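You operate a simulated robot arm through the tools that you are given. There is no shell and no other tool. Be economical: measure what you need, move in short steps, check, and stop when the job is done.

You are at the controls of a simulated two-armed robot. One attempt, no reset.

## Task
Put two of the steel sample cans from the top of the valve bench on the free end of the change bench. Put the clean screen on the top of the valve bench away on the right end of the plywood bench. Take the yellow marker block from the top of the valve bench and put it on the top of the issue table. Put the 3 small strainer basket from the top of the valve bench on top of the check valve there and the 1 small strainer basket in the top deck of the parts cart. Pick up the 32 short pipe from the top deck of the parts cart with one hand, pass it to the other hand and put it on the back of the wash bench. Any order will do. Set down upright: clean screen, small strainer basket.

The check looks at the end state, three seconds after you hand in, the way a careful person would. Anything else that was tipped, shoved, dropped, spilled or broken makes it a failure.

## Robot
Two 6-joint arms with two-finger grippers on one trunk, on a base that drives. Base frame: it is fixed to the floor where the robot stands at the start and does not move with it; the origin is under the middle of the robot, x ahead of it, y to its left, z up; the surface under the hand at the start is at about z = 780. Units: mm, degrees, N and s.
The left shoulder is at the start at [30, 178, 988], the right one opposite. With the tool pointing down near the work surface each hand reaches from about 500 to 820 mm from the robot's upright axis, wherever it stands, measured 20 degrees to its own side. Places, roughly: back of the wash bench (92x24 cm) [3880, -1200, 800]; check valve [750, 750, 750]; clean screen (4x4x6 cm) [700, 400, 800]; free end of the change bench (42x25 cm) [3540, 1100, 800]; right end of the plywood bench (34x22 cm) [5660, -720, 860]; short pipe [2000, 1750, 750]; small strainer basket [750, 750, 750]; steel sample can [750, 750, 750]; top deck of the parts cart [1900, 1800, 600]; top of the issue table [-1200, 1700, 800]; yellow marker block [1000, 500, 750]. Payload 2.54 kg a hand.
The TCP of each hand is the grasp point between the finger pads, 30 mm short of the fingertips. In the tool frame z runs along the fingers and y along their closing line. Largest opening 116 mm; the body of the gripper starts 95 mm behind the TCP.
Orientation is that of the tool frame in the base frame, as a unit quaternion [w, x, y, z]. With the fingers straight down and closing along the base's y, the tool's x points along the base's -x, its y along +y and its z along -z.

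## Interface
- The arms move only by the tool step_arm. It takes "left_increments", "right_increments" or both (then of equal length, played together; a hand with none holds still); each is a list of rows, each an object of numbers (a shift or turn left out is 0, a gripper value left out holds the last): "rx", "ry", "rz": the turn, a rotation vector about the base's x, y, z in degrees; "dx", "dy", "dz": the shift along the base's x, y, z in m; "gripper": the gripper command, from -1 (fully open) to 1 (shut), values between in proportion. In form: [{"rx": .., "ry": .., "rz": .., "dx": .., "dy": .., "dz": .., "gripper": ..}, ...]. A call has 1 to 8 rows; each row is the pose to reach, as a shift and turn from the pose commanded when the call began. Rows are played at 5 a second. More than 50 mm and 8.6 degrees between two rows, or a gripper value outside its range, and nothing of the call is played. Where a pose cannot be reached the arm comes as near as it can. A force on the tool above 40 N (or 10 N above the force at the start of the call, whichever is more), or a blocked arm, ends the call early, and 0.2 s more pass. The fingers move at their own pace (about 153 mm/s each) and stop on an object; they squeeze with about 25 N. The grip force told is the motor's: it shows also when the fingers shut on nothing. Time passes only in rows, and 0.2 s behind the last, so rows that repeat a pose let the fingers close. The reply holds the time, the measured pose of the TCP, the force on the tool along the base axes, the opening and the grip force, in the units named above and with some noise, with the torque about the TCP (base axes, N m) and any sound that the robot's microphone picked up.
- Cameras (640 x 400 px; columns grow to the right, rows downward): "scene" is now at [51.1, 45.4, 1721.3]; the picture's right is [0.55, -0.83, 0.00], its down [-0.61, -0.40, -0.68] and it looks along [0.57, 0.38, -0.73] (base axes); focal length 248 px, centre (320, 200). "left" rides on the left gripper at [69, 15, -122] in its tool frame; the picture's right is [-0.21, 0.98, 0.00], its down [-0.83, -0.18, -0.53] and it looks along [-0.52, -0.11, 0.85] (tool axes); focal length 251 px, centre (320, 200). "right" rides on the right gripper at [69, -15, -122] in its tool frame; the picture's right is [0.21, 0.98, 0.00], its down [-0.83, 0.18, -0.53] and it looks along [-0.52, 0.11, 0.85] (tool axes); focal length 251 px, centre (320, 200).
- camera(camera): a new picture of that camera. The clock stands still meanwhile.
- raise_lower(by): slides the trunk up (or, below 0, down) by that many mm; the arms and the scene camera ride with it, the base frame stays. It gives what a move gives, with no picture.
- base_move(legs): drives the robot by 1 to 6 legs, each [ahead, left, turn to the left] in mm, mm and degrees, along the robot's own axes; the way and the turn of a leg run together, so that a leg with both is an arc; at most 1500 mm and 180 degrees a leg. The arms and the cameras ride along, it lands a little off, and it stops where it bumps. It gives what a move gives.
- turn_head(pan, tilt): turns the head with the scene camera to pan (to the left, within 143 degrees either way) and tilt (down, from -29 to 69), counted from straight ahead of the robot. It gives what a move gives.
- locate(camera, pixels): for up to 12 pixels [column, row] of the newest picture of that camera ("zoom" is the newest enlarged one), the place [x, y, z] in the base frame of the surface seen there, good to about 3 mm, but the place of the scene camera against the robot may be out by one fixed shift of up to 18 mm in any direction. The clock stands still meanwhile.
- zoom(camera, box): a new picture of the part [left, top, right, bottom] of that camera's present view, enlarged. The clock stands still meanwhile.
- sign_off(): hands the job in; it is judged then, once.

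Go step by step. Measure first, check grasps and placings, and put right what went wrong. The budget is 145 turns and 198 pictures, counting those below and the enlarged ones. Unless the task says otherwise, let go and move clear before handing in, and close with one line.

The tools are called after "Request:" as a command line: name --argument value ..., lists and objects as JSON in quotes. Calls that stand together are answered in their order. step_arm: Moves the arms, as the interface text tells. Its arguments: {"type":"object","properties":{"left_increments":{"type":"array"},"right_increments":{"type":"array"}},"required":[]} The other tools are called the same way: raise_lower (by) slides the trunk up or down; base_move (legs) drives the base; turn_head (pan, tilt) turns the head that bears the scene camera; camera (camera) takes a picture; locate (camera, pixels) gives the place of the surface under pixels of a picture; zoom (camera, box) takes an enlarged picture of a part of a camera's view; sign_off () hands the job in.

At the start:

```text
clock: 0.0
left_tool_pos: [370.0, 490.9, 1227.9]
left_ee_rot: [0.001, 0.001, 1.0, 0.0]
left_contact_force: [0.1, 0.2, 0.0]
left_wrist_torque: [0.0, 0.01, 0.0]
left_width: 116.0
left_grip_force: 0.0
right_tool_pos: [429.4, 15.0, 1210.6]
right_ee_rot: [0.0, -0.001, 1.0, 0.0]
right_contact_force: [0.4, 0.0, 0.3]
right_wrist_torque: [0.0, -0.02, -0.01]
right_width: 115.9
right_grip_force: 0.0
trunk travel left (down, up): [-200.0, 340.0]
robot x, y, heading: [0.5, 1.2, 0.2]
head pan, tilt: [33.7, 46.9]
```

scene: 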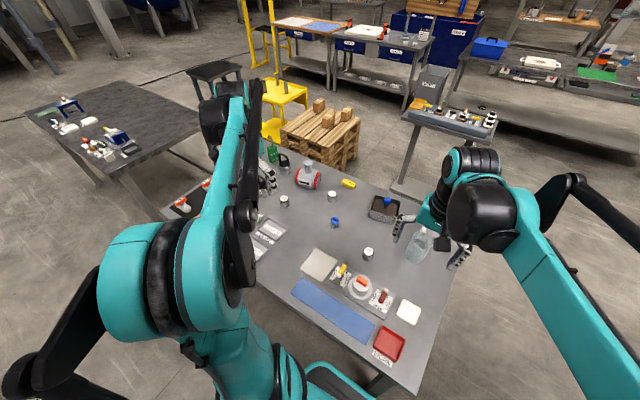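
right: 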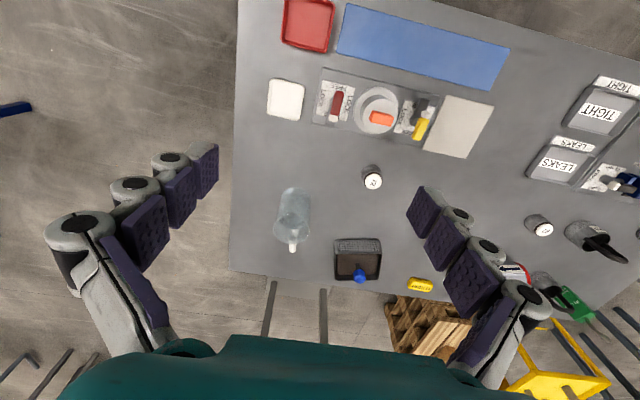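
left: 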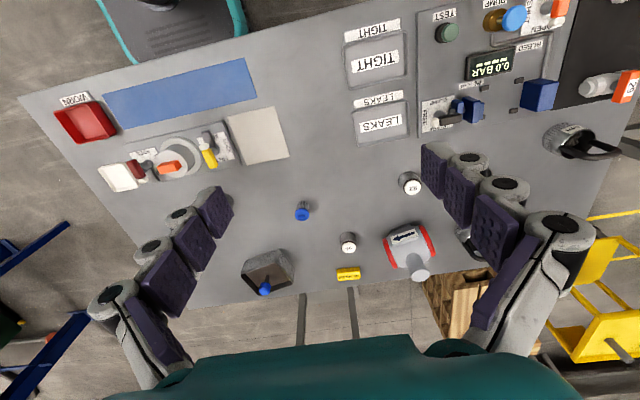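

The pictures show the valve bench with cans near (283,200), (332,196), (368,254), a blue-topped item at (335,222), the check valve at (308,177) and the yellow block at (349,183). I'll enlarge the views to tell them apart.

Request:
zoom --camera "scene" --box '[250, 140, 410, 240]'

Request:
zoom --camera "left" --box '[230, 150, 470, 300]'

Request:
zoom --camera "scene" --box '[240, 200, 440, 370]'

```text
4.00 times, centred on (330, 190) of scene
```

zoom: 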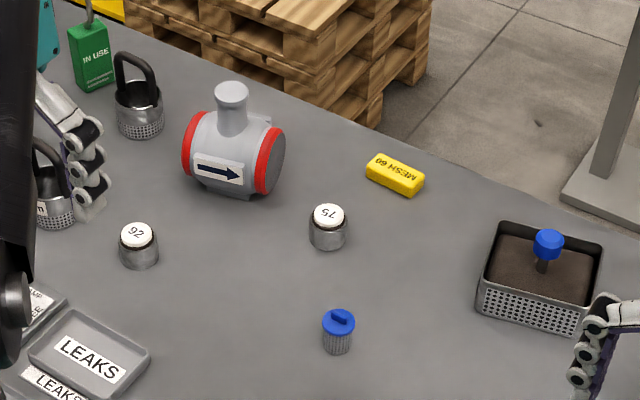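

```text
2.67 times, centred on (350, 225) of left
```

zoom: 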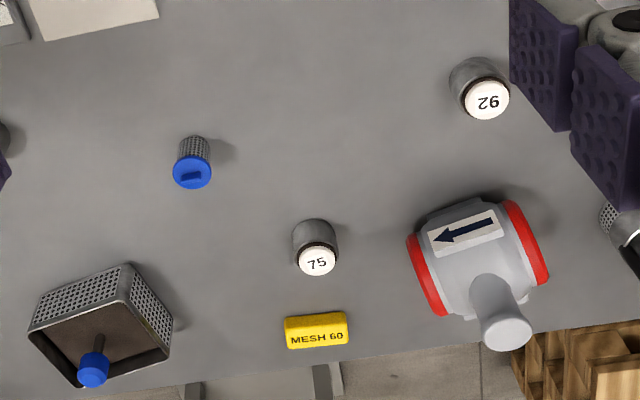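

```text
2.35 times, centred on (340, 285) of scene
```

zoom: 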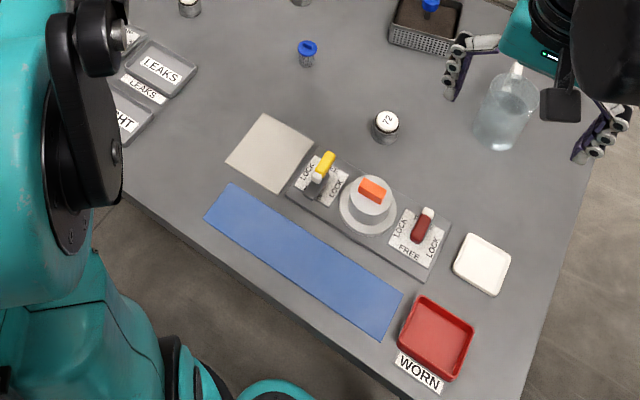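

Cans read 75, 92 and 72, and the clean screen is the blue-capped one. The two handled baskets are partly hidden by the left arm, so I'll measure what I can see and swing the head to survey the rest.

Request:
locate --camera "scene" --pixels '[[332, 192], [284, 197], [368, 250], [335, 219], [349, 183], [308, 163], [308, 177], [284, 166], [263, 190], [340, 210], [300, 215]]'

Request:
turn_head --pan 60 --tilt 45

Request:
camera --camera "scene"

```text
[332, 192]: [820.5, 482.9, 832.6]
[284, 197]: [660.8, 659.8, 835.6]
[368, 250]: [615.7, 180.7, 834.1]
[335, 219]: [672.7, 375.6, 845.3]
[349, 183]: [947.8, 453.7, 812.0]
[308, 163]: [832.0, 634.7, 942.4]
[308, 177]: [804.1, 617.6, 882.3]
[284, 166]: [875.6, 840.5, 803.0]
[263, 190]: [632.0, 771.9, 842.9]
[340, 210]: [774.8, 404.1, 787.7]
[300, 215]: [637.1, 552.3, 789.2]
```

```text
clock: 0.9
left_tool_pos: [370.8, 489.7, 1227.4]
left_ee_rot: [0.0, -0.001, 1.0, 0.0]
left_contact_force: [0.2, 0.3, 0.2]
left_wrist_torque: [-0.01, -0.02, 0.03]
left_width: 115.9
left_grip_force: 0.0
right_tool_pos: [428.6, 16.4, 1210.4]
right_ee_rot: [0.0, -0.001, 1.0, 0.0]
right_contact_force: [1.2, 0.4, -0.1]
right_wrist_torque: [0.02, -0.03, 0.03]
right_width: 116.0
right_grip_force: 0.1
trunk travel left (down, up): [-200.0, 340.0]
robot x, y, heading: [-3.2, -2.2, 0.1]
head pan, tilt: [60.0, 45.0]
```

```text
191 pictures are left
```

scene: 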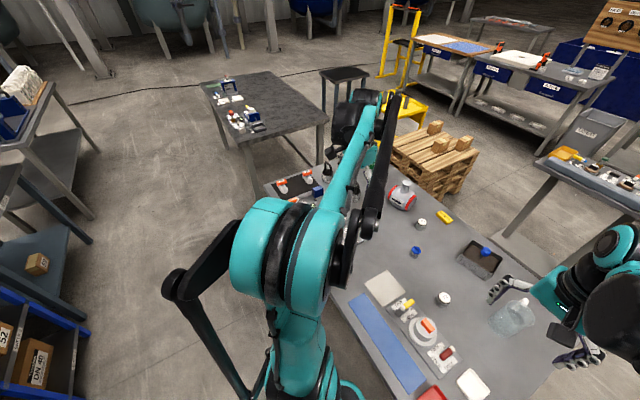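

The left arm hides the baskets here. I'll survey the surroundings in several directions.

Request:
locate --camera "scene" --pixels '[[260, 95], [285, 185], [240, 120], [575, 175], [450, 45], [575, 75], [30, 150], [300, 130], [345, 75], [435, 150], [325, 175]]'

Request:
zoom --camera "scene" --box '[190, 50, 350, 150]'

Request:
turn_head --pan 20 --tilt 15

Request:
camera --camera "scene"

Request:
turn_head --pan -40 --tilt 20

Request:
camera --camera "scene"

Request:
turn_head --pan 125 --tilt 25

Request:
camera --camera "scene"

```text
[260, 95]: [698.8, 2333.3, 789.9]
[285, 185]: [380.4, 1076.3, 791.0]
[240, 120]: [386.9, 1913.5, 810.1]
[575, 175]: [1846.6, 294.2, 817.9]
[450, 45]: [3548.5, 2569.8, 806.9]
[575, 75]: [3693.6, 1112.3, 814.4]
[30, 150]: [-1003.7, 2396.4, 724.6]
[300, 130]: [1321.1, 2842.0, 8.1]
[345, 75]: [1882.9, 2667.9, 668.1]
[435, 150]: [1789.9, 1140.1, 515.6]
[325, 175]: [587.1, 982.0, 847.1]
```

```text
4.00 times, centred on (270, 100) of scene
```

zoom: 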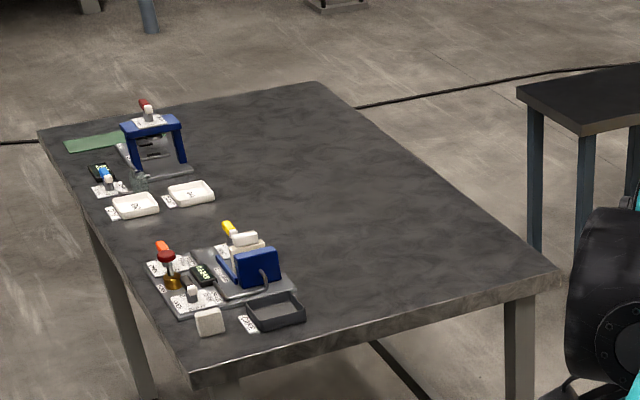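

```text
clock: 2.0
left_tool_pos: [369.6, 491.6, 1229.6]
left_ee_rot: [0.0, 0.0, 1.0, 0.0]
left_contact_force: [0.7, 0.3, -0.4]
left_wrist_torque: [0.0, -0.01, 0.0]
left_width: 116.3
left_grip_force: 0.0
right_tool_pos: [429.7, 16.6, 1210.6]
right_ee_rot: [0.0, 0.0, 1.0, 0.0]
right_contact_force: [0.0, 0.4, 0.3]
right_wrist_torque: [0.06, -0.03, 0.03]
right_width: 116.1
right_grip_force: 0.1
trunk travel left (down, up): [-200.0, 340.0]
robot x, y, heading: [-5.4, 1.0, -0.0]
head pan, tilt: [20.0, 15.0]
```

```text
189 pictures are left
```

scene: 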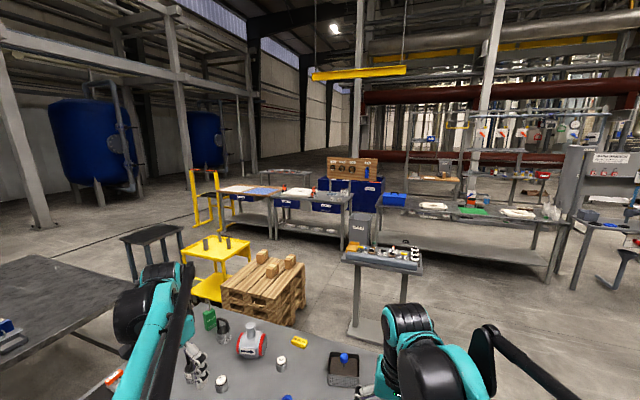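

```text
clock: 3.3
left_tool_pos: [369.9, 490.9, 1227.6]
left_ee_rot: [0.0, 0.0, 1.0, 0.0]
left_contact_force: [0.3, 0.4, -0.5]
left_wrist_torque: [-0.01, 0.0, 0.0]
left_width: 116.0
left_grip_force: 0.1
right_tool_pos: [430.1, 17.0, 1210.9]
right_ee_rot: [0.0, 0.0, 1.0, 0.0]
right_contact_force: [1.3, 0.6, 0.0]
right_wrist_torque: [-0.01, -0.02, 0.03]
right_width: 116.1
right_grip_force: 0.1
trunk travel left (down, up): [-200.0, 340.0]
robot x, y, heading: [1.4, 0.4, -0.2]
head pan, tilt: [-40.0, 20.0]
```

```text
188 pictures are left
```

scene: 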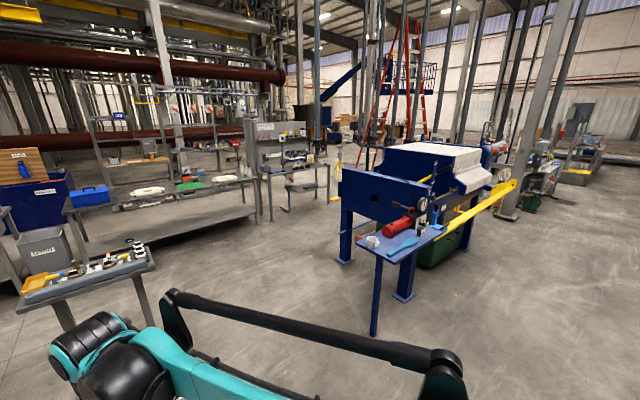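

```text
clock: 5.8
left_tool_pos: [371.0, 489.5, 1227.3]
left_ee_rot: [0.001, -0.001, 1.0, 0.001]
left_contact_force: [-0.5, -0.1, 0.5]
left_wrist_torque: [-0.01, 0.02, 0.0]
left_width: 115.8
left_grip_force: 0.0
right_tool_pos: [428.7, 16.8, 1210.9]
right_ee_rot: [0.0, 0.0, 1.0, 0.0]
right_contact_force: [0.1, 0.5, -1.0]
right_wrist_torque: [0.01, -0.02, -0.02]
right_width: 115.9
right_grip_force: 0.2
trunk travel left (down, up): [-200.0, 340.0]
robot x, y, heading: [-1.9, -4.4, 0.0]
head pan, tilt: [125.0, 25.0]
```

```text
187 pictures are left
```

scene: 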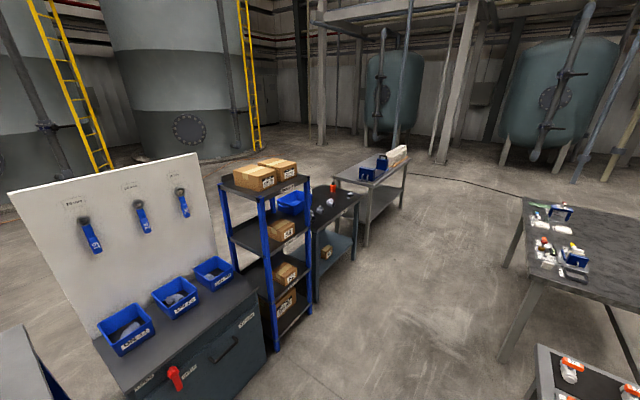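

The yellow trolley with the short pipes is the parts cart, the change and wash benches lie ahead, and the issue table is behind to the left. I'll shift the left hand left so its camera sees the two baskets, and enlarge views of the target benches with the scene camera.

Request:
step_arm --left_increments '[{"dy": 0.05}, {"dy": 0.1}, {"dy": 0.15}, {"dy": 0.2}, {"dy": 0.25}]'

Request:
camera --camera "left"

Request:
zoom --camera "scene" --box '[270, 130, 430, 230]'

Request:
turn_head --pan 40 --tilt 30

Request:
camera --camera "scene"

```text
clock: 7.0
left_tool_pos: [372.7, 742.9, 1228.1]
left_ee_rot: [0.0, 0.0, 1.0, -0.001]
left_contact_force: [0.1, 1.3, -0.1]
left_wrist_torque: [-0.06, -0.01, 0.01]
left_width: 116.0
left_grip_force: 0.0
right_tool_pos: [428.8, 18.5, 1211.6]
right_ee_rot: [0.0, 0.0, 1.0, -0.001]
right_contact_force: [0.4, 0.7, 0.0]
right_wrist_torque: [-0.04, 0.03, 0.01]
right_width: 116.0
right_grip_force: 0.1
trunk travel left (down, up): [-200.0, 340.0]
robot x, y, heading: [2.1, -0.3, 0.1]
head pan, tilt: [125.0, 25.0]
```

```text
186 pictures are left
```

left: 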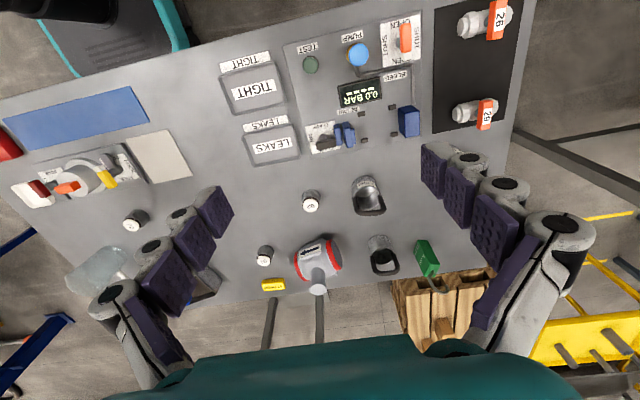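

```text
4.00 times, centred on (350, 180) of scene
```

zoom: 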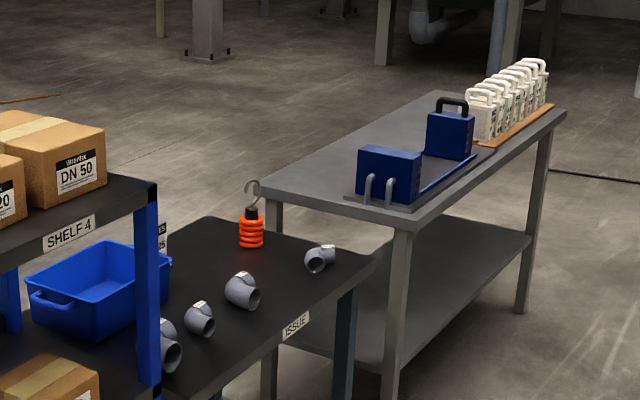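

```text
clock: 8.6
left_tool_pos: [372.6, 739.5, 1229.6]
left_ee_rot: [0.0, 0.001, 1.0, 0.0]
left_contact_force: [-0.2, 0.0, 0.0]
left_wrist_torque: [-0.01, 0.01, 0.02]
left_width: 115.8
left_grip_force: 0.1
right_tool_pos: [429.9, 16.3, 1211.8]
right_ee_rot: [0.0, 0.0, 1.0, 0.0]
right_contact_force: [0.4, -0.2, 0.0]
right_wrist_torque: [-0.02, 0.04, 0.02]
right_width: 116.2
right_grip_force: 0.1
trunk travel left (down, up): [-200.0, 340.0]
robot x, y, heading: [0.8, 2.7, -0.1]
head pan, tilt: [40.0, 30.0]
```

```text
184 pictures are left
```

scene: 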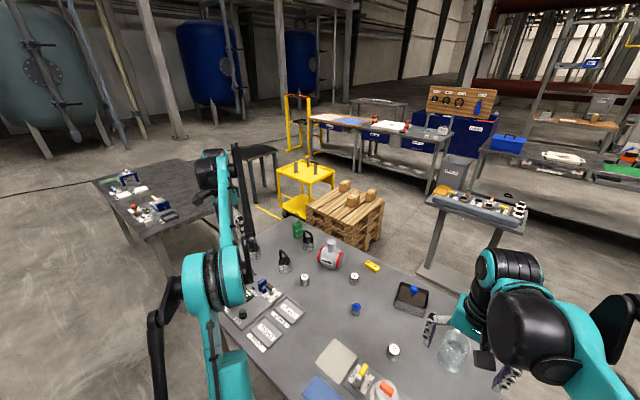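

The ISSUE table is the dark one with an orange coil and pipe elbows. The baskets now show at (285,260) and (308,242), so I'll enlarge them and the target benches.

Request:
zoom --camera "scene" --box '[260, 215, 356, 275]'

Request:
locate --camera "scene" --pixels '[[284, 248], [285, 257], [307, 231], [309, 244], [327, 244], [330, 257], [333, 240], [307, 160], [320, 172], [290, 165], [330, 178], [298, 232]]'

Request:
zoom --camera "scene" --box '[270, 130, 366, 190]'

Request:
zoom --camera "left" --box '[220, 160, 460, 310]'

Request:
zoom --camera "scene" --box '[300, 80, 640, 250]'

```text
6.67 times, centred on (308, 245) of scene
```

zoom: 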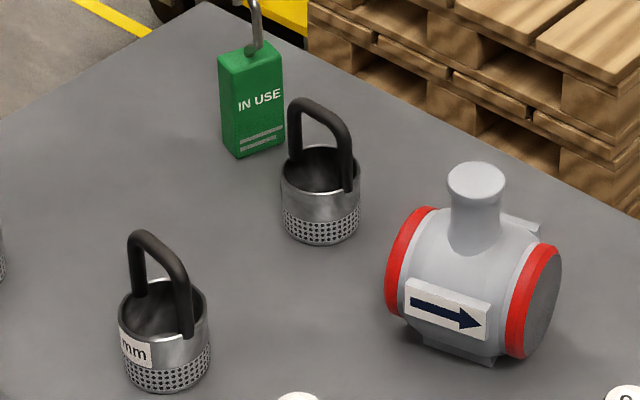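

```text
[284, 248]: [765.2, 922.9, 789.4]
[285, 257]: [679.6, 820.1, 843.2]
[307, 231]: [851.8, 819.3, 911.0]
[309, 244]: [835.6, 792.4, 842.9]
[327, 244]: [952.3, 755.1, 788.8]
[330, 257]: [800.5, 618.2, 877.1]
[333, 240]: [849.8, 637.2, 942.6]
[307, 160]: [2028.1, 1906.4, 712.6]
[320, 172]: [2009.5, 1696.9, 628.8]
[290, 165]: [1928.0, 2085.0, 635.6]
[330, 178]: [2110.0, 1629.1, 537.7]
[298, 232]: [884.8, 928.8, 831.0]
```

```text
6.67 times, centred on (318, 160) of scene
```

zoom: 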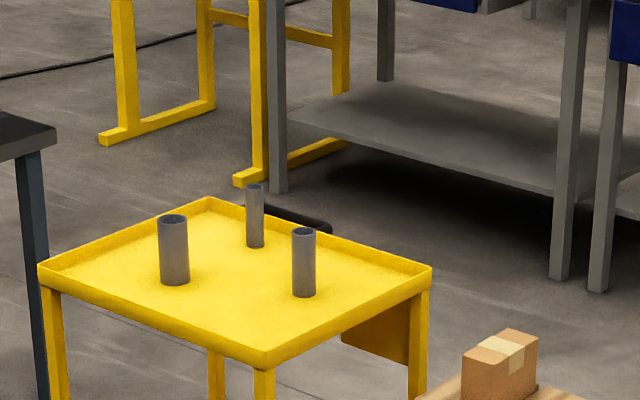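

```text
2.67 times, centred on (340, 235) of left
```

zoom: 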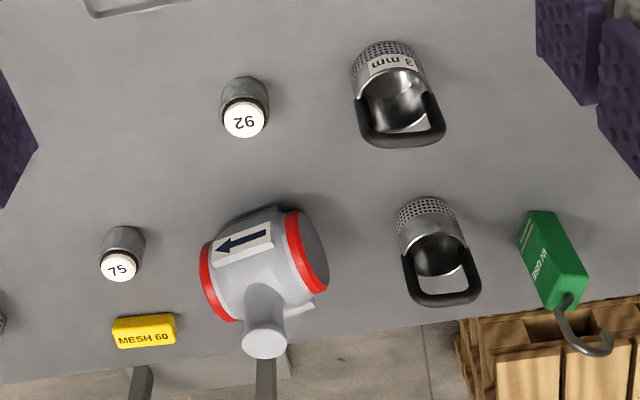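

```text
1.88 times, centred on (470, 165) of scene
```

zoom: 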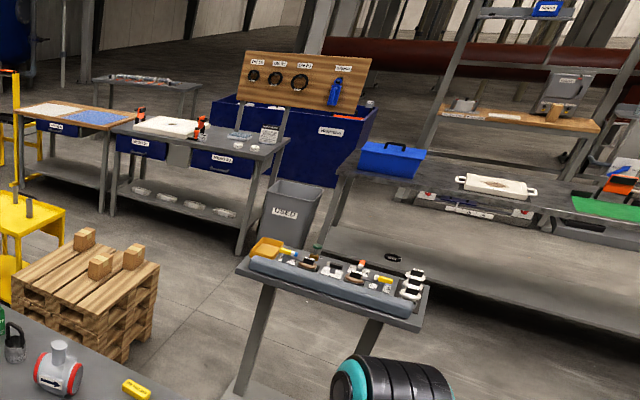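

The near basket at zoom (400,90) reads "3 mm"; the other must be the 1. I'll measure all targets with the left wrist camera, which has no fixed shift.

Request:
locate --camera "left" --pixels '[[364, 211], [373, 211], [381, 210], [378, 272], [387, 272], [396, 270], [319, 289], [311, 287], [328, 287], [312, 205], [264, 259], [274, 285]]'

Request:
locate --camera "left" --pixels '[[367, 183], [355, 195], [383, 195], [370, 197], [380, 240], [371, 255], [396, 252], [330, 200], [319, 293], [319, 270], [300, 258], [337, 250]]'

Request:
zoom --camera "left" --box '[340, 170, 420, 220]'

Request:
zoom --camera "left" --box '[350, 230, 430, 280]'

Request:
zoom --camera "left" --box '[280, 225, 360, 300]'

```text
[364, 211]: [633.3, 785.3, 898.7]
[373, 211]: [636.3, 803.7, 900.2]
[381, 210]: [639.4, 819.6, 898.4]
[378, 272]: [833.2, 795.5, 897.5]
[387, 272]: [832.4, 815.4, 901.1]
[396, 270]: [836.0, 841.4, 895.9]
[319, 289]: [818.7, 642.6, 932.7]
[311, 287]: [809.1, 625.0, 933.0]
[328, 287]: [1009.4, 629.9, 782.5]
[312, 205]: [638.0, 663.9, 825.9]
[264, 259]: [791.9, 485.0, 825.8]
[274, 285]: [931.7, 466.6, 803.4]
```

```text
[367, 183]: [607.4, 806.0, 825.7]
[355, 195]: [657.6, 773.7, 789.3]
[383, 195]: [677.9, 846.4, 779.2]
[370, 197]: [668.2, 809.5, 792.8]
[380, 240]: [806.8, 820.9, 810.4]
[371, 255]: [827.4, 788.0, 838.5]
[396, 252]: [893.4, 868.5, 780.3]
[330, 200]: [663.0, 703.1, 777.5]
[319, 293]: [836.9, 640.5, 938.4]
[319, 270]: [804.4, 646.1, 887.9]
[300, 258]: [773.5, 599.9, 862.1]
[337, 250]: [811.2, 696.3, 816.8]
```

```text
8.00 times, centred on (380, 195) of left
```

zoom: 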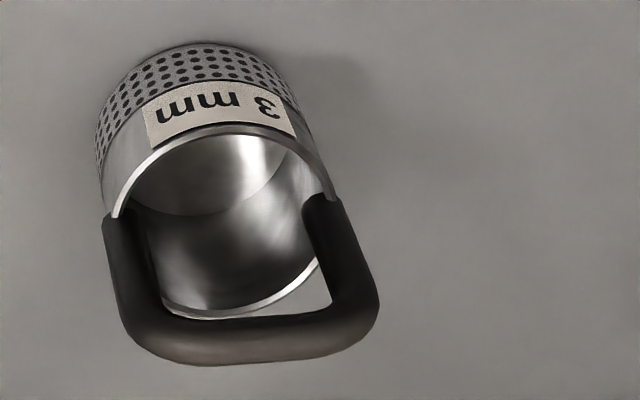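

```text
8.00 times, centred on (390, 255) of left
```

zoom: 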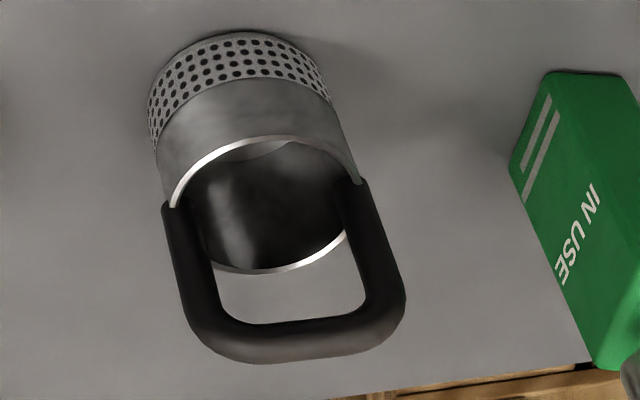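

```text
5.33 times, centred on (320, 262) of left
```

zoom: 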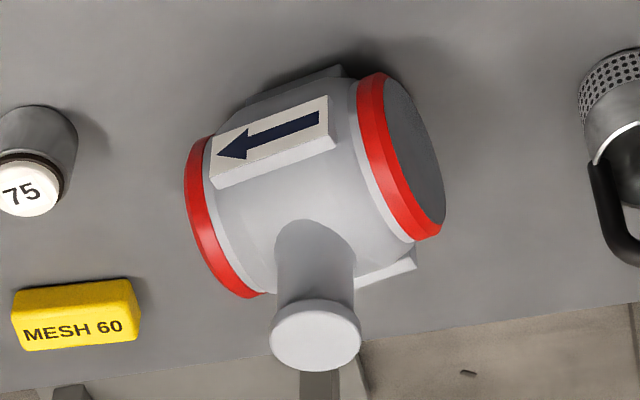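

The baskets' handles run roughly along y, with bar tops at z≈900, at (640,803) and (835,817); the valve neck top is near (825,640,933). These are out of reach from here, so I need the bench edge to see how far I can drive.

Request:
locate --camera "left" --pixels '[[60, 82], [230, 32], [330, 5], [515, 60], [500, 140], [400, 282], [300, 300], [60, 60], [230, 10], [140, 20], [560, 120], [600, 330]]'

Request:
turn_head --pan 60 --tilt 69

Request:
camera --camera "scene"

Request:
turn_head --pan 0 --tilt 69

Request:
camera --camera "scene"

```text
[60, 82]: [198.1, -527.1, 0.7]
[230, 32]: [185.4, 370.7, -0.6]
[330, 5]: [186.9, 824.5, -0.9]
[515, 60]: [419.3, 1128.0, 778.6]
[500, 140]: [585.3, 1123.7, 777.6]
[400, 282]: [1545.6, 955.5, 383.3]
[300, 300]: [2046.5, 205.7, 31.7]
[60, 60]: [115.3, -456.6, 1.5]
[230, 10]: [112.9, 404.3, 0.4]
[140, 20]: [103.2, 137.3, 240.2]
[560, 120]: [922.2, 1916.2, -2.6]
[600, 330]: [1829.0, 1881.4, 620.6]
```

```text
clock: 9.6
left_tool_pos: [374.3, 739.5, 1229.4]
left_ee_rot: [0.001, 0.0, 1.0, 0.0]
left_contact_force: [-0.4, -0.3, -0.1]
left_wrist_torque: [0.02, 0.02, -0.02]
left_width: 116.1
left_grip_force: 0.0
right_tool_pos: [430.6, 17.1, 1210.1]
right_ee_rot: [0.0, 0.002, 1.0, 0.0]
right_contact_force: [0.3, 0.5, 0.4]
right_wrist_torque: [-0.01, -0.03, 0.03]
right_width: 116.1
right_grip_force: 0.1
trunk travel left (down, up): [-200.0, 340.0]
robot x, y, heading: [-0.6, 1.3, 0.2]
head pan, tilt: [60.0, 68.8]
```

```text
176 pictures are left
```

scene: 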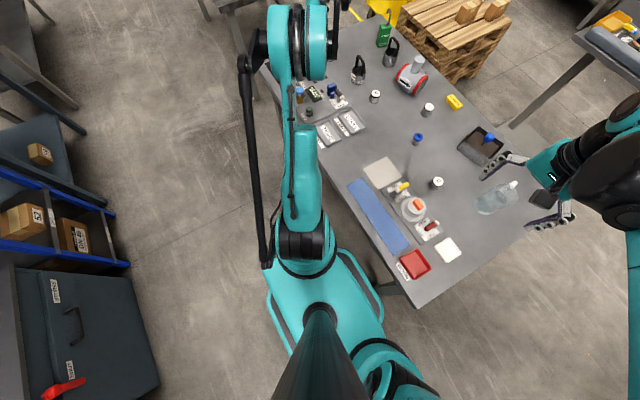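

```text
clock: 10.9
left_tool_pos: [373.5, 739.4, 1229.6]
left_ee_rot: [0.0, 0.0, 1.0, 0.001]
left_contact_force: [0.1, 0.8, -0.2]
left_wrist_torque: [-0.01, 0.0, -0.03]
left_width: 115.8
left_grip_force: 0.1
right_tool_pos: [429.9, 17.2, 1211.7]
right_ee_rot: [0.0, 0.0, 1.0, 0.0]
right_contact_force: [-0.3, -0.3, 0.2]
right_wrist_torque: [-0.05, 0.04, 0.01]
right_width: 116.0
right_grip_force: 0.0
trunk travel left (down, up): [-200.0, 340.0]
robot x, y, heading: [-3.0, 2.6, 0.2]
head pan, tilt: [0.0, 68.8]
```

```text
175 pictures are left
```

scene: 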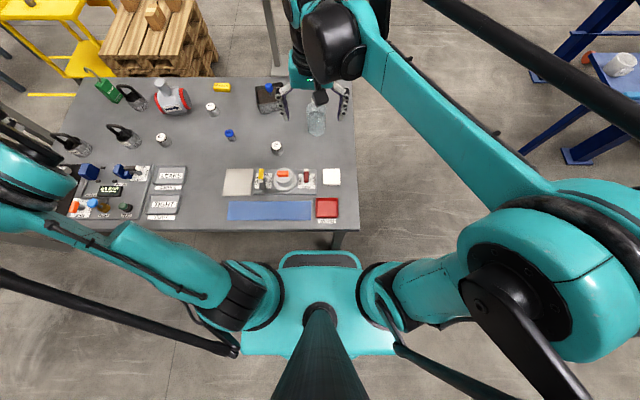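

There's a third handled basket at (70,145), so I must read the labels. I'll locate the bench edges and enlarge.

Request:
zoom --camera "scene" --box '[40, 70, 200, 170]'

Request:
locate --camera "scene" --pixels '[[300, 228], [200, 228], [355, 150], [300, 80], [200, 78], [70, 140], [78, 152], [125, 130], [136, 92], [60, 190], [320, 250], [360, 352]]'

Request:
zoom --camera "left" --box '[400, 130, 560, 230]'

```text
4.00 times, centred on (120, 120) of scene
```

zoom: 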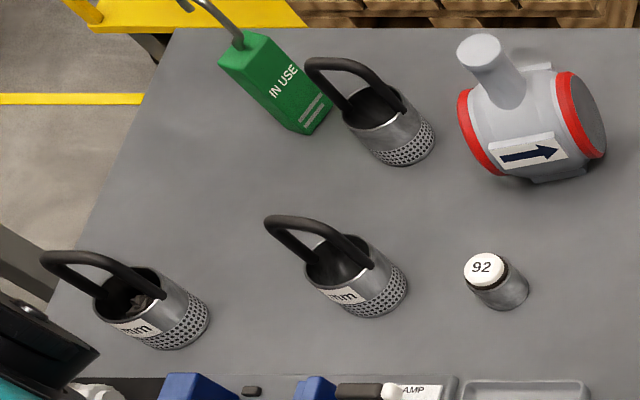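

```text
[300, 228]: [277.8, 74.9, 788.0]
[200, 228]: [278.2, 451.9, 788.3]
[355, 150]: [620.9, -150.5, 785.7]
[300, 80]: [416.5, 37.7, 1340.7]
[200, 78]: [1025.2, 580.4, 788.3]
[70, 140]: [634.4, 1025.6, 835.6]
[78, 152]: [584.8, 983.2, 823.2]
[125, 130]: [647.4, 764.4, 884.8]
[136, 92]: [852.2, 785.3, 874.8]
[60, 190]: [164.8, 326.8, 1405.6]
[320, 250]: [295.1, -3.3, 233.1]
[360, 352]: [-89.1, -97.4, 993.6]
```

```text
4.00 times, centred on (480, 180) of left
```

zoom: 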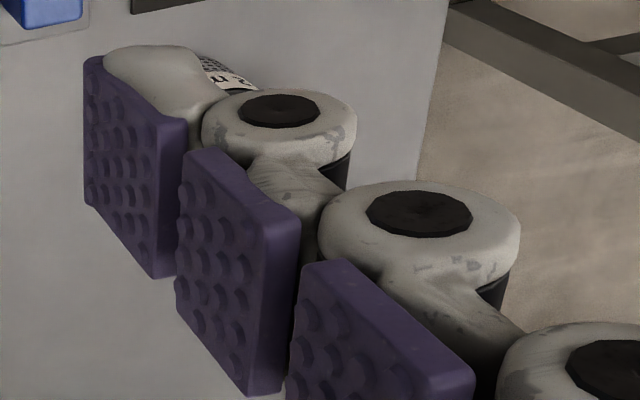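

The bench spans x≈265–1010, y≈−150–1125 and the third basket at ≈(600,1000) has its own label and something inside. I'll drive left and a bit ahead, then read its label.

Request:
base_move --legs '[[0, 450, 0], [70, 0, 0]]'

Request:
camera --camera "left"

Request:
turn_head --pan 35 --tilt 60

Request:
camera --camera "scene"

```text
clock: 14.3
left_tool_pos: [455.1, 1181.2, 1228.5]
left_ee_rot: [-0.001, 0.005, 1.0, 0.0]
left_contact_force: [0.6, 1.0, -0.2]
left_wrist_torque: [0.03, 0.07, -0.02]
left_width: 116.1
left_grip_force: 0.2
right_tool_pos: [505.1, 456.0, 1209.0]
right_ee_rot: [0.0, 0.006, 1.0, 0.0]
right_contact_force: [0.9, 0.2, 0.4]
right_wrist_torque: [0.02, 0.07, 0.01]
right_width: 116.1
right_grip_force: 0.0
trunk travel left (down, up): [-200.0, 340.0]
robot x, y, heading: [68.3, 445.4, -0.8]
head pan, tilt: [0.0, 68.8]
```

```text
172 pictures are left
```

left: 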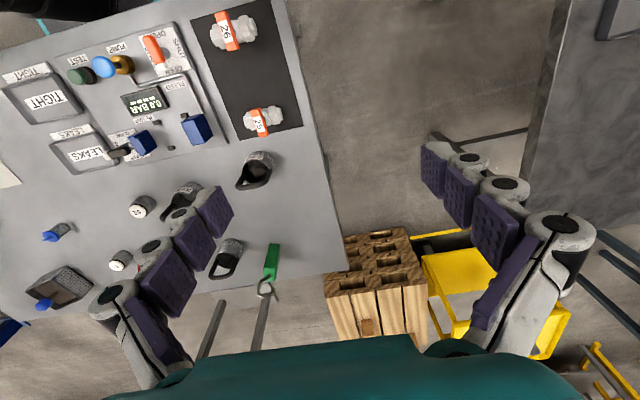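

```text
clock: 15.3
left_tool_pos: [452.6, 1180.2, 1229.4]
left_ee_rot: [0.0, 0.005, 1.0, 0.0]
left_contact_force: [0.0, -0.5, 0.2]
left_wrist_torque: [0.0, 0.03, 0.01]
left_width: 115.8
left_grip_force: 0.1
right_tool_pos: [502.9, 455.6, 1210.3]
right_ee_rot: [0.0, 0.006, 1.0, 0.0]
right_contact_force: [-0.7, 0.0, -0.9]
right_wrist_torque: [0.01, -0.01, -0.03]
right_width: 116.4
right_grip_force: 0.1
trunk travel left (down, up): [-200.0, 340.0]
robot x, y, heading: [74.0, 445.3, -0.5]
head pan, tilt: [35.0, 60.0]
```

```text
171 pictures are left
```

scene: 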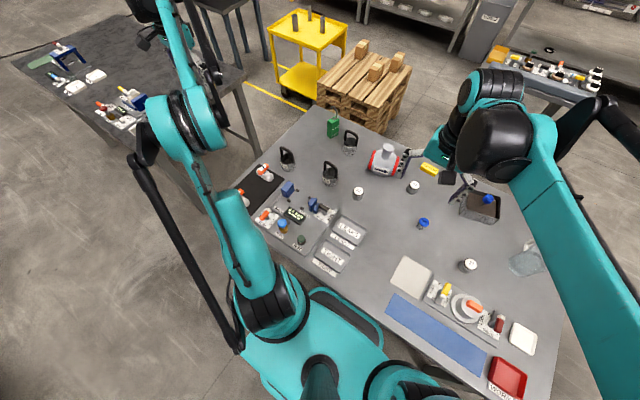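

Request:
zoom --camera "left" --box '[200, 140, 296, 200]'

Request:
zoom --camera "scene" --box '[270, 120, 366, 190]'

```text
6.67 times, centred on (248, 170) of left
```

zoom: 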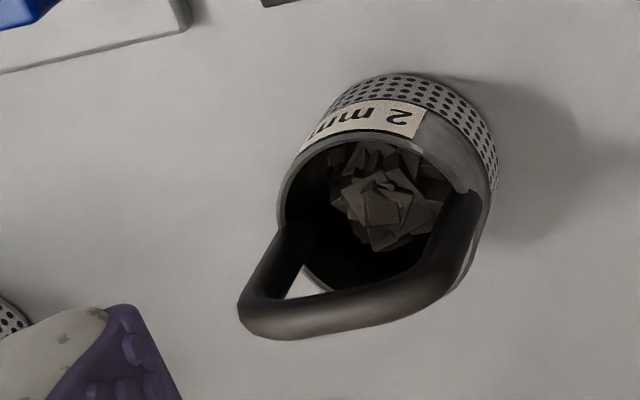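

```text
5.71 times, centred on (318, 155) of scene
```

zoom: 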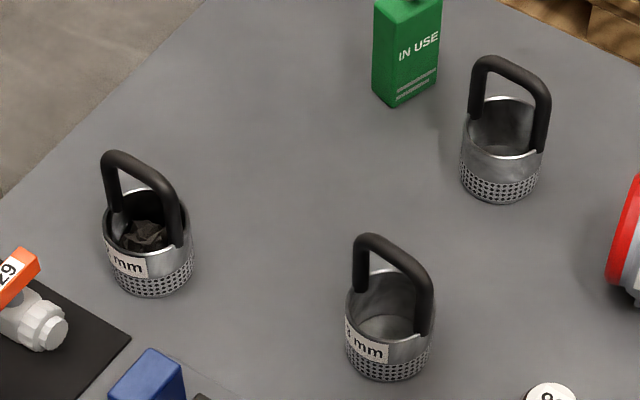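

The third basket is the 2 mm (with debris), so the far one near (835,817) is the 1 mm. I'll bring the left hand above the 3 mm basket.

Request:
step_arm --left_increments '[{"dx": 0.02, "dy": -0.042}, {"dx": 0.04, "dy": -0.084, "rz": -2}, {"dx": 0.06, "dy": -0.126, "dz": -0.005, "rz": -4}, {"dx": 0.08, "dy": -0.168, "dz": -0.015, "rz": -6}, {"dx": 0.1, "dy": -0.21, "dz": -0.025, "rz": -8}, {"dx": 0.12, "dy": -0.252, "dz": -0.035, "rz": -8.5}, {"dx": 0.14, "dy": -0.294, "dz": -0.045, "rz": -8.5}, {"dx": 0.16, "dy": -0.336, "dz": -0.055, "rz": -8.5}]'

Request:
step_arm --left_increments '[{"dx": 0.014, "dy": -0.02, "dz": -0.02}, {"dx": 0.028, "dy": -0.04, "dz": -0.05}, {"dx": 0.028, "dy": -0.04, "dz": -0.09}, {"dx": 0.028, "dy": -0.04, "dz": -0.13}]'

Request:
camera --camera "left"

```text
clock: 17.1
left_tool_pos: [612.6, 846.4, 1172.3]
left_ee_rot: [0.0, 0.079, 0.997, 0.001]
left_contact_force: [-0.5, -0.4, -0.1]
left_wrist_torque: [0.01, -0.02, 0.0]
left_width: 116.1
left_grip_force: 0.0
right_tool_pos: [502.9, 454.9, 1210.8]
right_ee_rot: [0.0, 0.006, 1.0, 0.001]
right_contact_force: [0.8, 0.2, 0.2]
right_wrist_torque: [0.02, 0.03, -0.03]
right_width: 116.0
right_grip_force: 0.0
trunk travel left (down, up): [-200.0, 340.0]
robot x, y, heading: [72.4, 444.9, -0.7]
head pan, tilt: [35.0, 60.0]
```

```text
clock: 18.1
left_tool_pos: [641.7, 801.8, 1044.1]
left_ee_rot: [-0.001, 0.079, 0.997, 0.0]
left_contact_force: [0.1, -0.6, 0.0]
left_wrist_torque: [-0.02, 0.02, 0.02]
left_width: 115.9
left_grip_force: 0.2
right_tool_pos: [503.9, 456.6, 1209.9]
right_ee_rot: [0.0, 0.005, 1.0, 0.0]
right_contact_force: [-0.3, 0.5, 0.5]
right_wrist_torque: [-0.01, 0.01, 0.02]
right_width: 116.2
right_grip_force: 0.0
trunk travel left (down, up): [-200.0, 340.0]
robot x, y, heading: [72.3, 443.3, -0.7]
head pan, tilt: [35.0, 60.0]
```

```text
168 pictures are left
```

left: 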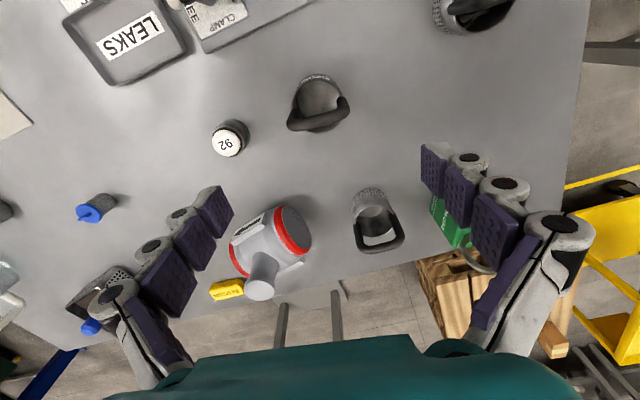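

The 3 mm basket is at (320,105) and the neck top at (260,290); I'll measure both from closer.

Request:
locate --camera "left" --pixels '[[294, 123], [305, 127], [320, 124], [335, 118], [346, 110], [320, 80], [260, 290], [248, 288], [273, 288], [360, 247], [380, 249], [402, 240]]'

Request:
zoom --camera "left" --box '[270, 60, 366, 140]'

Request:
zoom --camera "left" --box '[220, 190, 316, 310]'

```text
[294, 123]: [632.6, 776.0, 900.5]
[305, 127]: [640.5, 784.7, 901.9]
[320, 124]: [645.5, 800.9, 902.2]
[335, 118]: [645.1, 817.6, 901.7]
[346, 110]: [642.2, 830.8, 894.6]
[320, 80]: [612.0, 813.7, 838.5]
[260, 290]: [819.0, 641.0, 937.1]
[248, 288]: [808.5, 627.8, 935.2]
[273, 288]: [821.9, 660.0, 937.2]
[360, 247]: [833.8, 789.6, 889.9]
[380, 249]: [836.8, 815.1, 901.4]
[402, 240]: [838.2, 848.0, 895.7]
```

```text
5.00 times, centred on (318, 100) of left
```

zoom: 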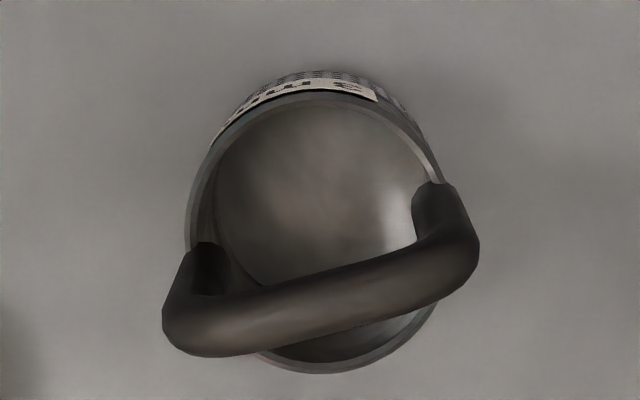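

```text
3.33 times, centred on (268, 250) of left
```

zoom: 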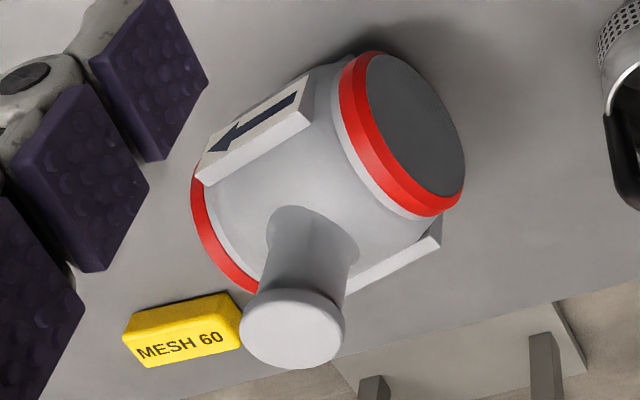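

The handle centre is (644,803), about 68 mm wide, turned ~8° as the tool is. I'll go down to z≈868 around the handle legs and close.

Request:
step_arm --left_increments '[{"dx": 0.002, "dy": 0.001, "dz": -0.045}, {"dx": 0.002, "dy": 0.001, "dz": -0.09}, {"dx": 0.002, "dy": 0.001, "dz": -0.135}, {"dx": 0.002, "dy": 0.001, "dz": -0.176}, {"dx": 0.002, "dy": 0.001, "dz": -0.176, "gripper": 0.0}, {"dx": 0.002, "dy": 0.001, "dz": -0.176, "gripper": 1}, {"dx": 0.002, "dy": 0.001, "dz": -0.176, "gripper": 1}, {"dx": 0.002, "dy": 0.001, "dz": -0.176, "gripper": 1}]'

Request:
camera --camera "left"

Request:
zoom --camera "scene" --box '[270, 120, 430, 220]'

```text
clock: 19.9
left_tool_pos: [645.8, 804.4, 869.5]
left_ee_rot: [0.0, 0.08, 0.997, 0.0]
left_contact_force: [-0.4, -0.1, 0.6]
left_wrist_torque: [0.0, -0.03, 0.03]
left_width: 71.9
left_grip_force: 24.5
right_tool_pos: [501.2, 455.2, 1211.6]
right_ee_rot: [-0.001, 0.004, 1.0, 0.0]
right_contact_force: [0.1, 0.0, 0.1]
right_wrist_torque: [0.0, 0.01, -0.02]
right_width: 116.0
right_grip_force: 0.1
trunk travel left (down, up): [-200.0, 340.0]
robot x, y, heading: [71.4, 447.1, -0.7]
head pan, tilt: [35.0, 60.0]
```

```text
165 pictures are left
```

left: 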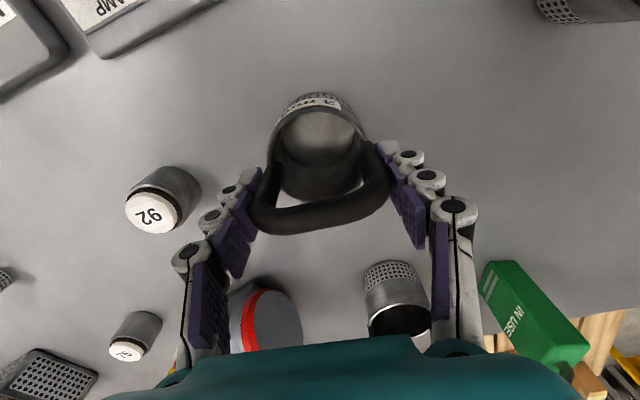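

```text
4.00 times, centred on (350, 170) of scene
```

zoom: 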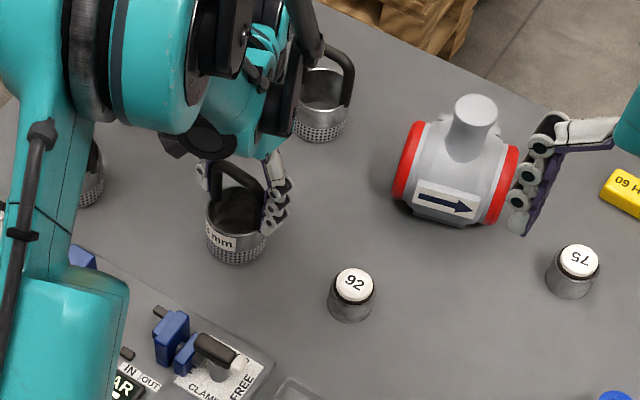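

The grip reads 72 mm and 24 N with the handle between the pads. I'll lift the basket and bring it over the valve neck.

Request:
step_arm --left_increments '[{"dz": 0.04}, {"dz": 0.085}, {"dz": 0.13}, {"dz": 0.175}, {"dz": 0.21}, {"dz": 0.21, "dx": 0.02, "dy": -0.02}, {"dz": 0.21, "dx": 0.045, "dy": -0.042}, {"dz": 0.21, "dx": 0.07, "dy": -0.066}]'

Request:
step_arm --left_increments '[{"dx": 0.025, "dy": -0.024}, {"dx": 0.05, "dy": -0.048}, {"dx": 0.075, "dy": -0.072}, {"dx": 0.1, "dy": -0.096}, {"dx": 0.1, "dy": -0.096}]'

Request:
camera --camera "left"

Request:
zoom --camera "scene" --box '[300, 80, 460, 200]'

```text
clock: 21.7
left_tool_pos: [718.0, 739.1, 1078.4]
left_ee_rot: [0.0, 0.079, 0.997, 0.0]
left_contact_force: [0.2, 0.3, -1.9]
left_wrist_torque: [0.02, 0.02, 0.03]
left_width: 71.8
left_grip_force: 24.6
right_tool_pos: [505.0, 455.7, 1209.9]
right_ee_rot: [-0.002, 0.005, 1.0, 0.0]
right_contact_force: [0.4, -0.4, 0.2]
right_wrist_torque: [0.02, 0.02, 0.0]
right_width: 116.2
right_grip_force: 0.0
trunk travel left (down, up): [-200.0, 340.0]
robot x, y, heading: [74.6, 446.1, -0.3]
head pan, tilt: [35.0, 60.0]
```

```text
clock: 22.9
left_tool_pos: [814.6, 643.2, 1079.5]
left_ee_rot: [-0.001, 0.079, 0.997, 0.0]
left_contact_force: [-0.2, -0.9, -2.0]
left_wrist_torque: [-0.01, -0.02, 0.0]
left_width: 71.8
left_grip_force: 25.1
right_tool_pos: [502.4, 456.3, 1210.4]
right_ee_rot: [0.0, 0.005, 1.0, 0.0]
right_contact_force: [0.9, -0.1, -0.1]
right_wrist_torque: [-0.02, -0.02, 0.02]
right_width: 115.9
right_grip_force: 0.0
trunk travel left (down, up): [-200.0, 340.0]
robot x, y, heading: [70.2, 442.9, -0.4]
head pan, tilt: [35.0, 60.0]
```

```text
163 pictures are left
```

left: 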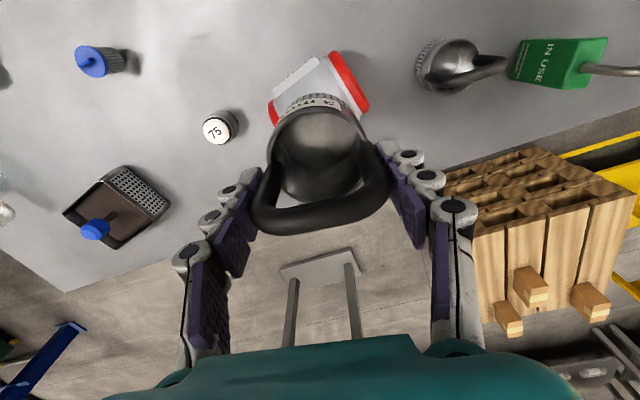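

```text
3.33 times, centred on (380, 140) of scene
```

zoom: 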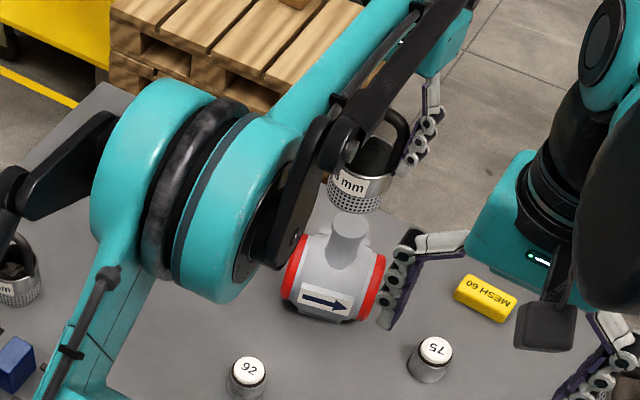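

The basket hangs level above the neck. I'll compare neck and basket in one scene picture, where the fixed shift cancels.

Request:
locate --camera "zoom" --pixels '[[350, 226], [350, 232], [336, 224], [364, 226], [355, 208], [355, 200], [331, 192], [384, 197], [340, 203], [372, 207]]'

Request:
zoom --camera "scene" --box '[370, 100, 410, 150]'

```text
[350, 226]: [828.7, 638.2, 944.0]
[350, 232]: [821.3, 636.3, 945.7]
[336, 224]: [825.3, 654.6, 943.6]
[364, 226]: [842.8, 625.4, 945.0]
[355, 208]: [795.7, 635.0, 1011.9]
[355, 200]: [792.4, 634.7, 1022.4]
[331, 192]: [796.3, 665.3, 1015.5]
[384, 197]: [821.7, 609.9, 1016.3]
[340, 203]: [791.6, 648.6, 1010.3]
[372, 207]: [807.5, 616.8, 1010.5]
```

```text
8.00 times, centred on (390, 125) of scene
```

zoom: 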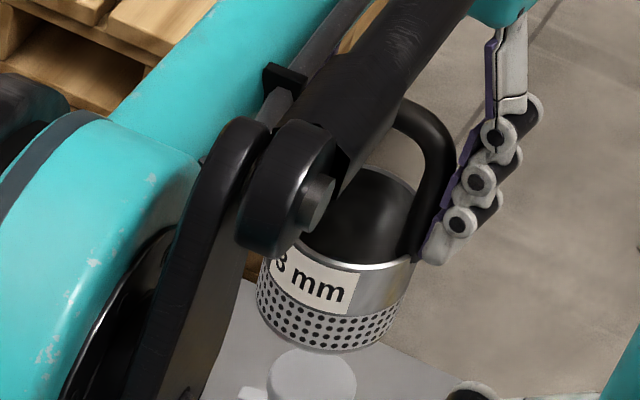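

By the scene comparison the basket needs about +4 mm x and −3 mm y. I'll correct and lower to just above contact.

Request:
step_arm --left_increments '[{"dx": 0.004, "dy": -0.003}, {"dx": 0.004, "dy": -0.003, "dz": -0.025}, {"dx": 0.004, "dy": -0.003, "dz": -0.047}, {"dx": 0.004, "dy": -0.003, "dz": -0.051}]'

Request:
zoom --camera "scene" --box '[360, 110, 420, 160]'

Request:
camera --camera "right"

```text
clock: 23.9
left_tool_pos: [816.6, 640.1, 1026.5]
left_ee_rot: [0.0, 0.079, 0.997, 0.0]
left_contact_force: [0.4, -0.7, -1.5]
left_wrist_torque: [0.01, -0.04, -0.02]
left_width: 72.1
left_grip_force: 25.4
right_tool_pos: [503.1, 455.8, 1209.6]
right_ee_rot: [0.0, 0.005, 1.0, 0.0]
right_contact_force: [0.5, 0.4, 0.6]
right_wrist_torque: [0.01, -0.01, 0.0]
right_width: 115.6
right_grip_force: 0.0
trunk travel left (down, up): [-200.0, 340.0]
robot x, y, heading: [69.9, 443.8, -0.7]
head pan, tilt: [35.0, 60.0]
```

```text
8.00 times, centred on (390, 135) of scene
```

zoom: 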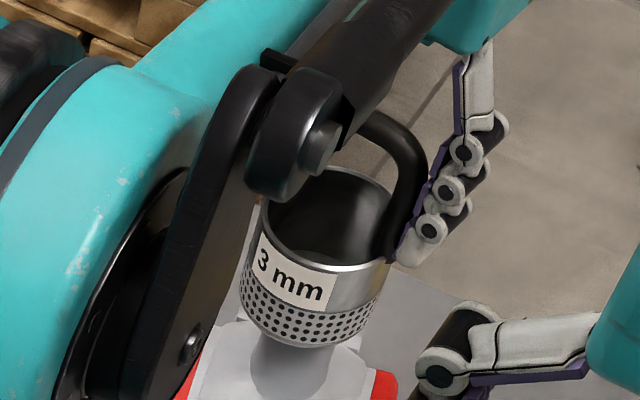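

```text
159 pictures are left
```

right: 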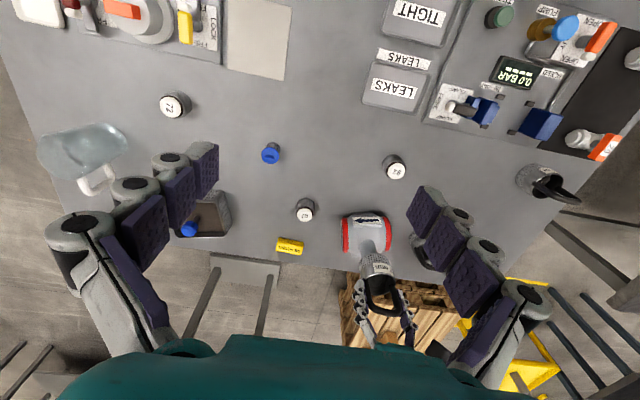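

The basket is just above the neck, maybe 5 mm right of centre in the picture; I'll nudge it back and lower until I feel contact.

Request:
step_arm --left_increments '[{"dx": -0.002, "dy": 0.004}, {"dx": -0.002, "dy": 0.004, "dz": -0.001}, {"dx": -0.002, "dy": 0.004, "dz": -0.002}, {"dx": -0.002, "dy": 0.004, "dz": -0.002}]'

Request:
zoom --camera "scene" --box '[370, 125, 410, 160]'

Request:
zoom --camera "right" --box '[330, 200, 430, 330]'

```text
clock: 24.9
left_tool_pos: [815.1, 643.6, 1025.0]
left_ee_rot: [0.0, 0.079, 0.997, 0.0]
left_contact_force: [0.1, 0.6, -2.1]
left_wrist_torque: [-0.01, -0.01, -0.01]
left_width: 71.8
left_grip_force: 25.5
right_tool_pos: [502.9, 456.5, 1210.4]
right_ee_rot: [0.0, 0.006, 1.0, 0.001]
right_contact_force: [-0.4, -0.4, 0.2]
right_wrist_torque: [-0.03, 0.02, 0.02]
right_width: 116.0
right_grip_force: 0.1
trunk travel left (down, up): [-200.0, 340.0]
robot x, y, heading: [76.5, 447.6, -0.9]
head pan, tilt: [35.0, 60.0]
```

```text
11.43 times, centred on (390, 142) of scene
```

zoom: 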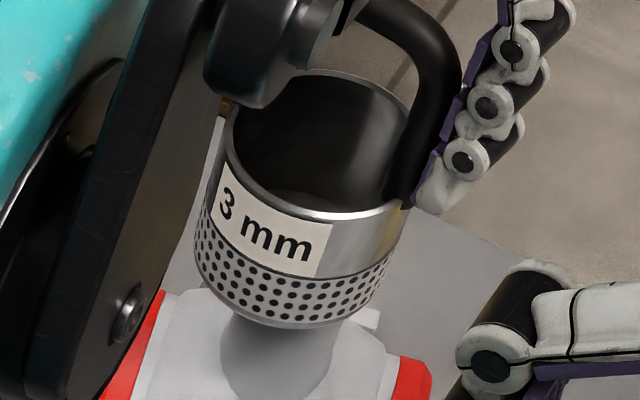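

```text
3.08 times, centred on (380, 265) of right
```

zoom: 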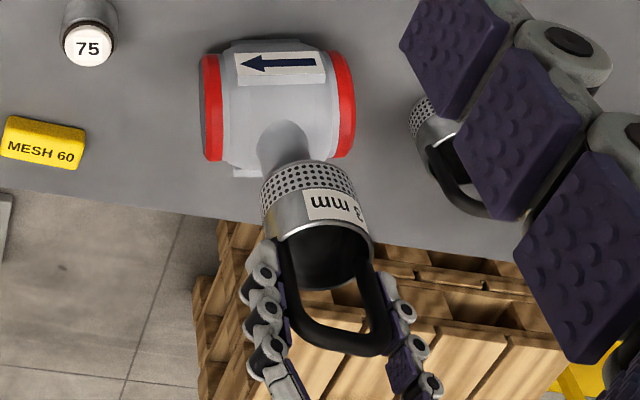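

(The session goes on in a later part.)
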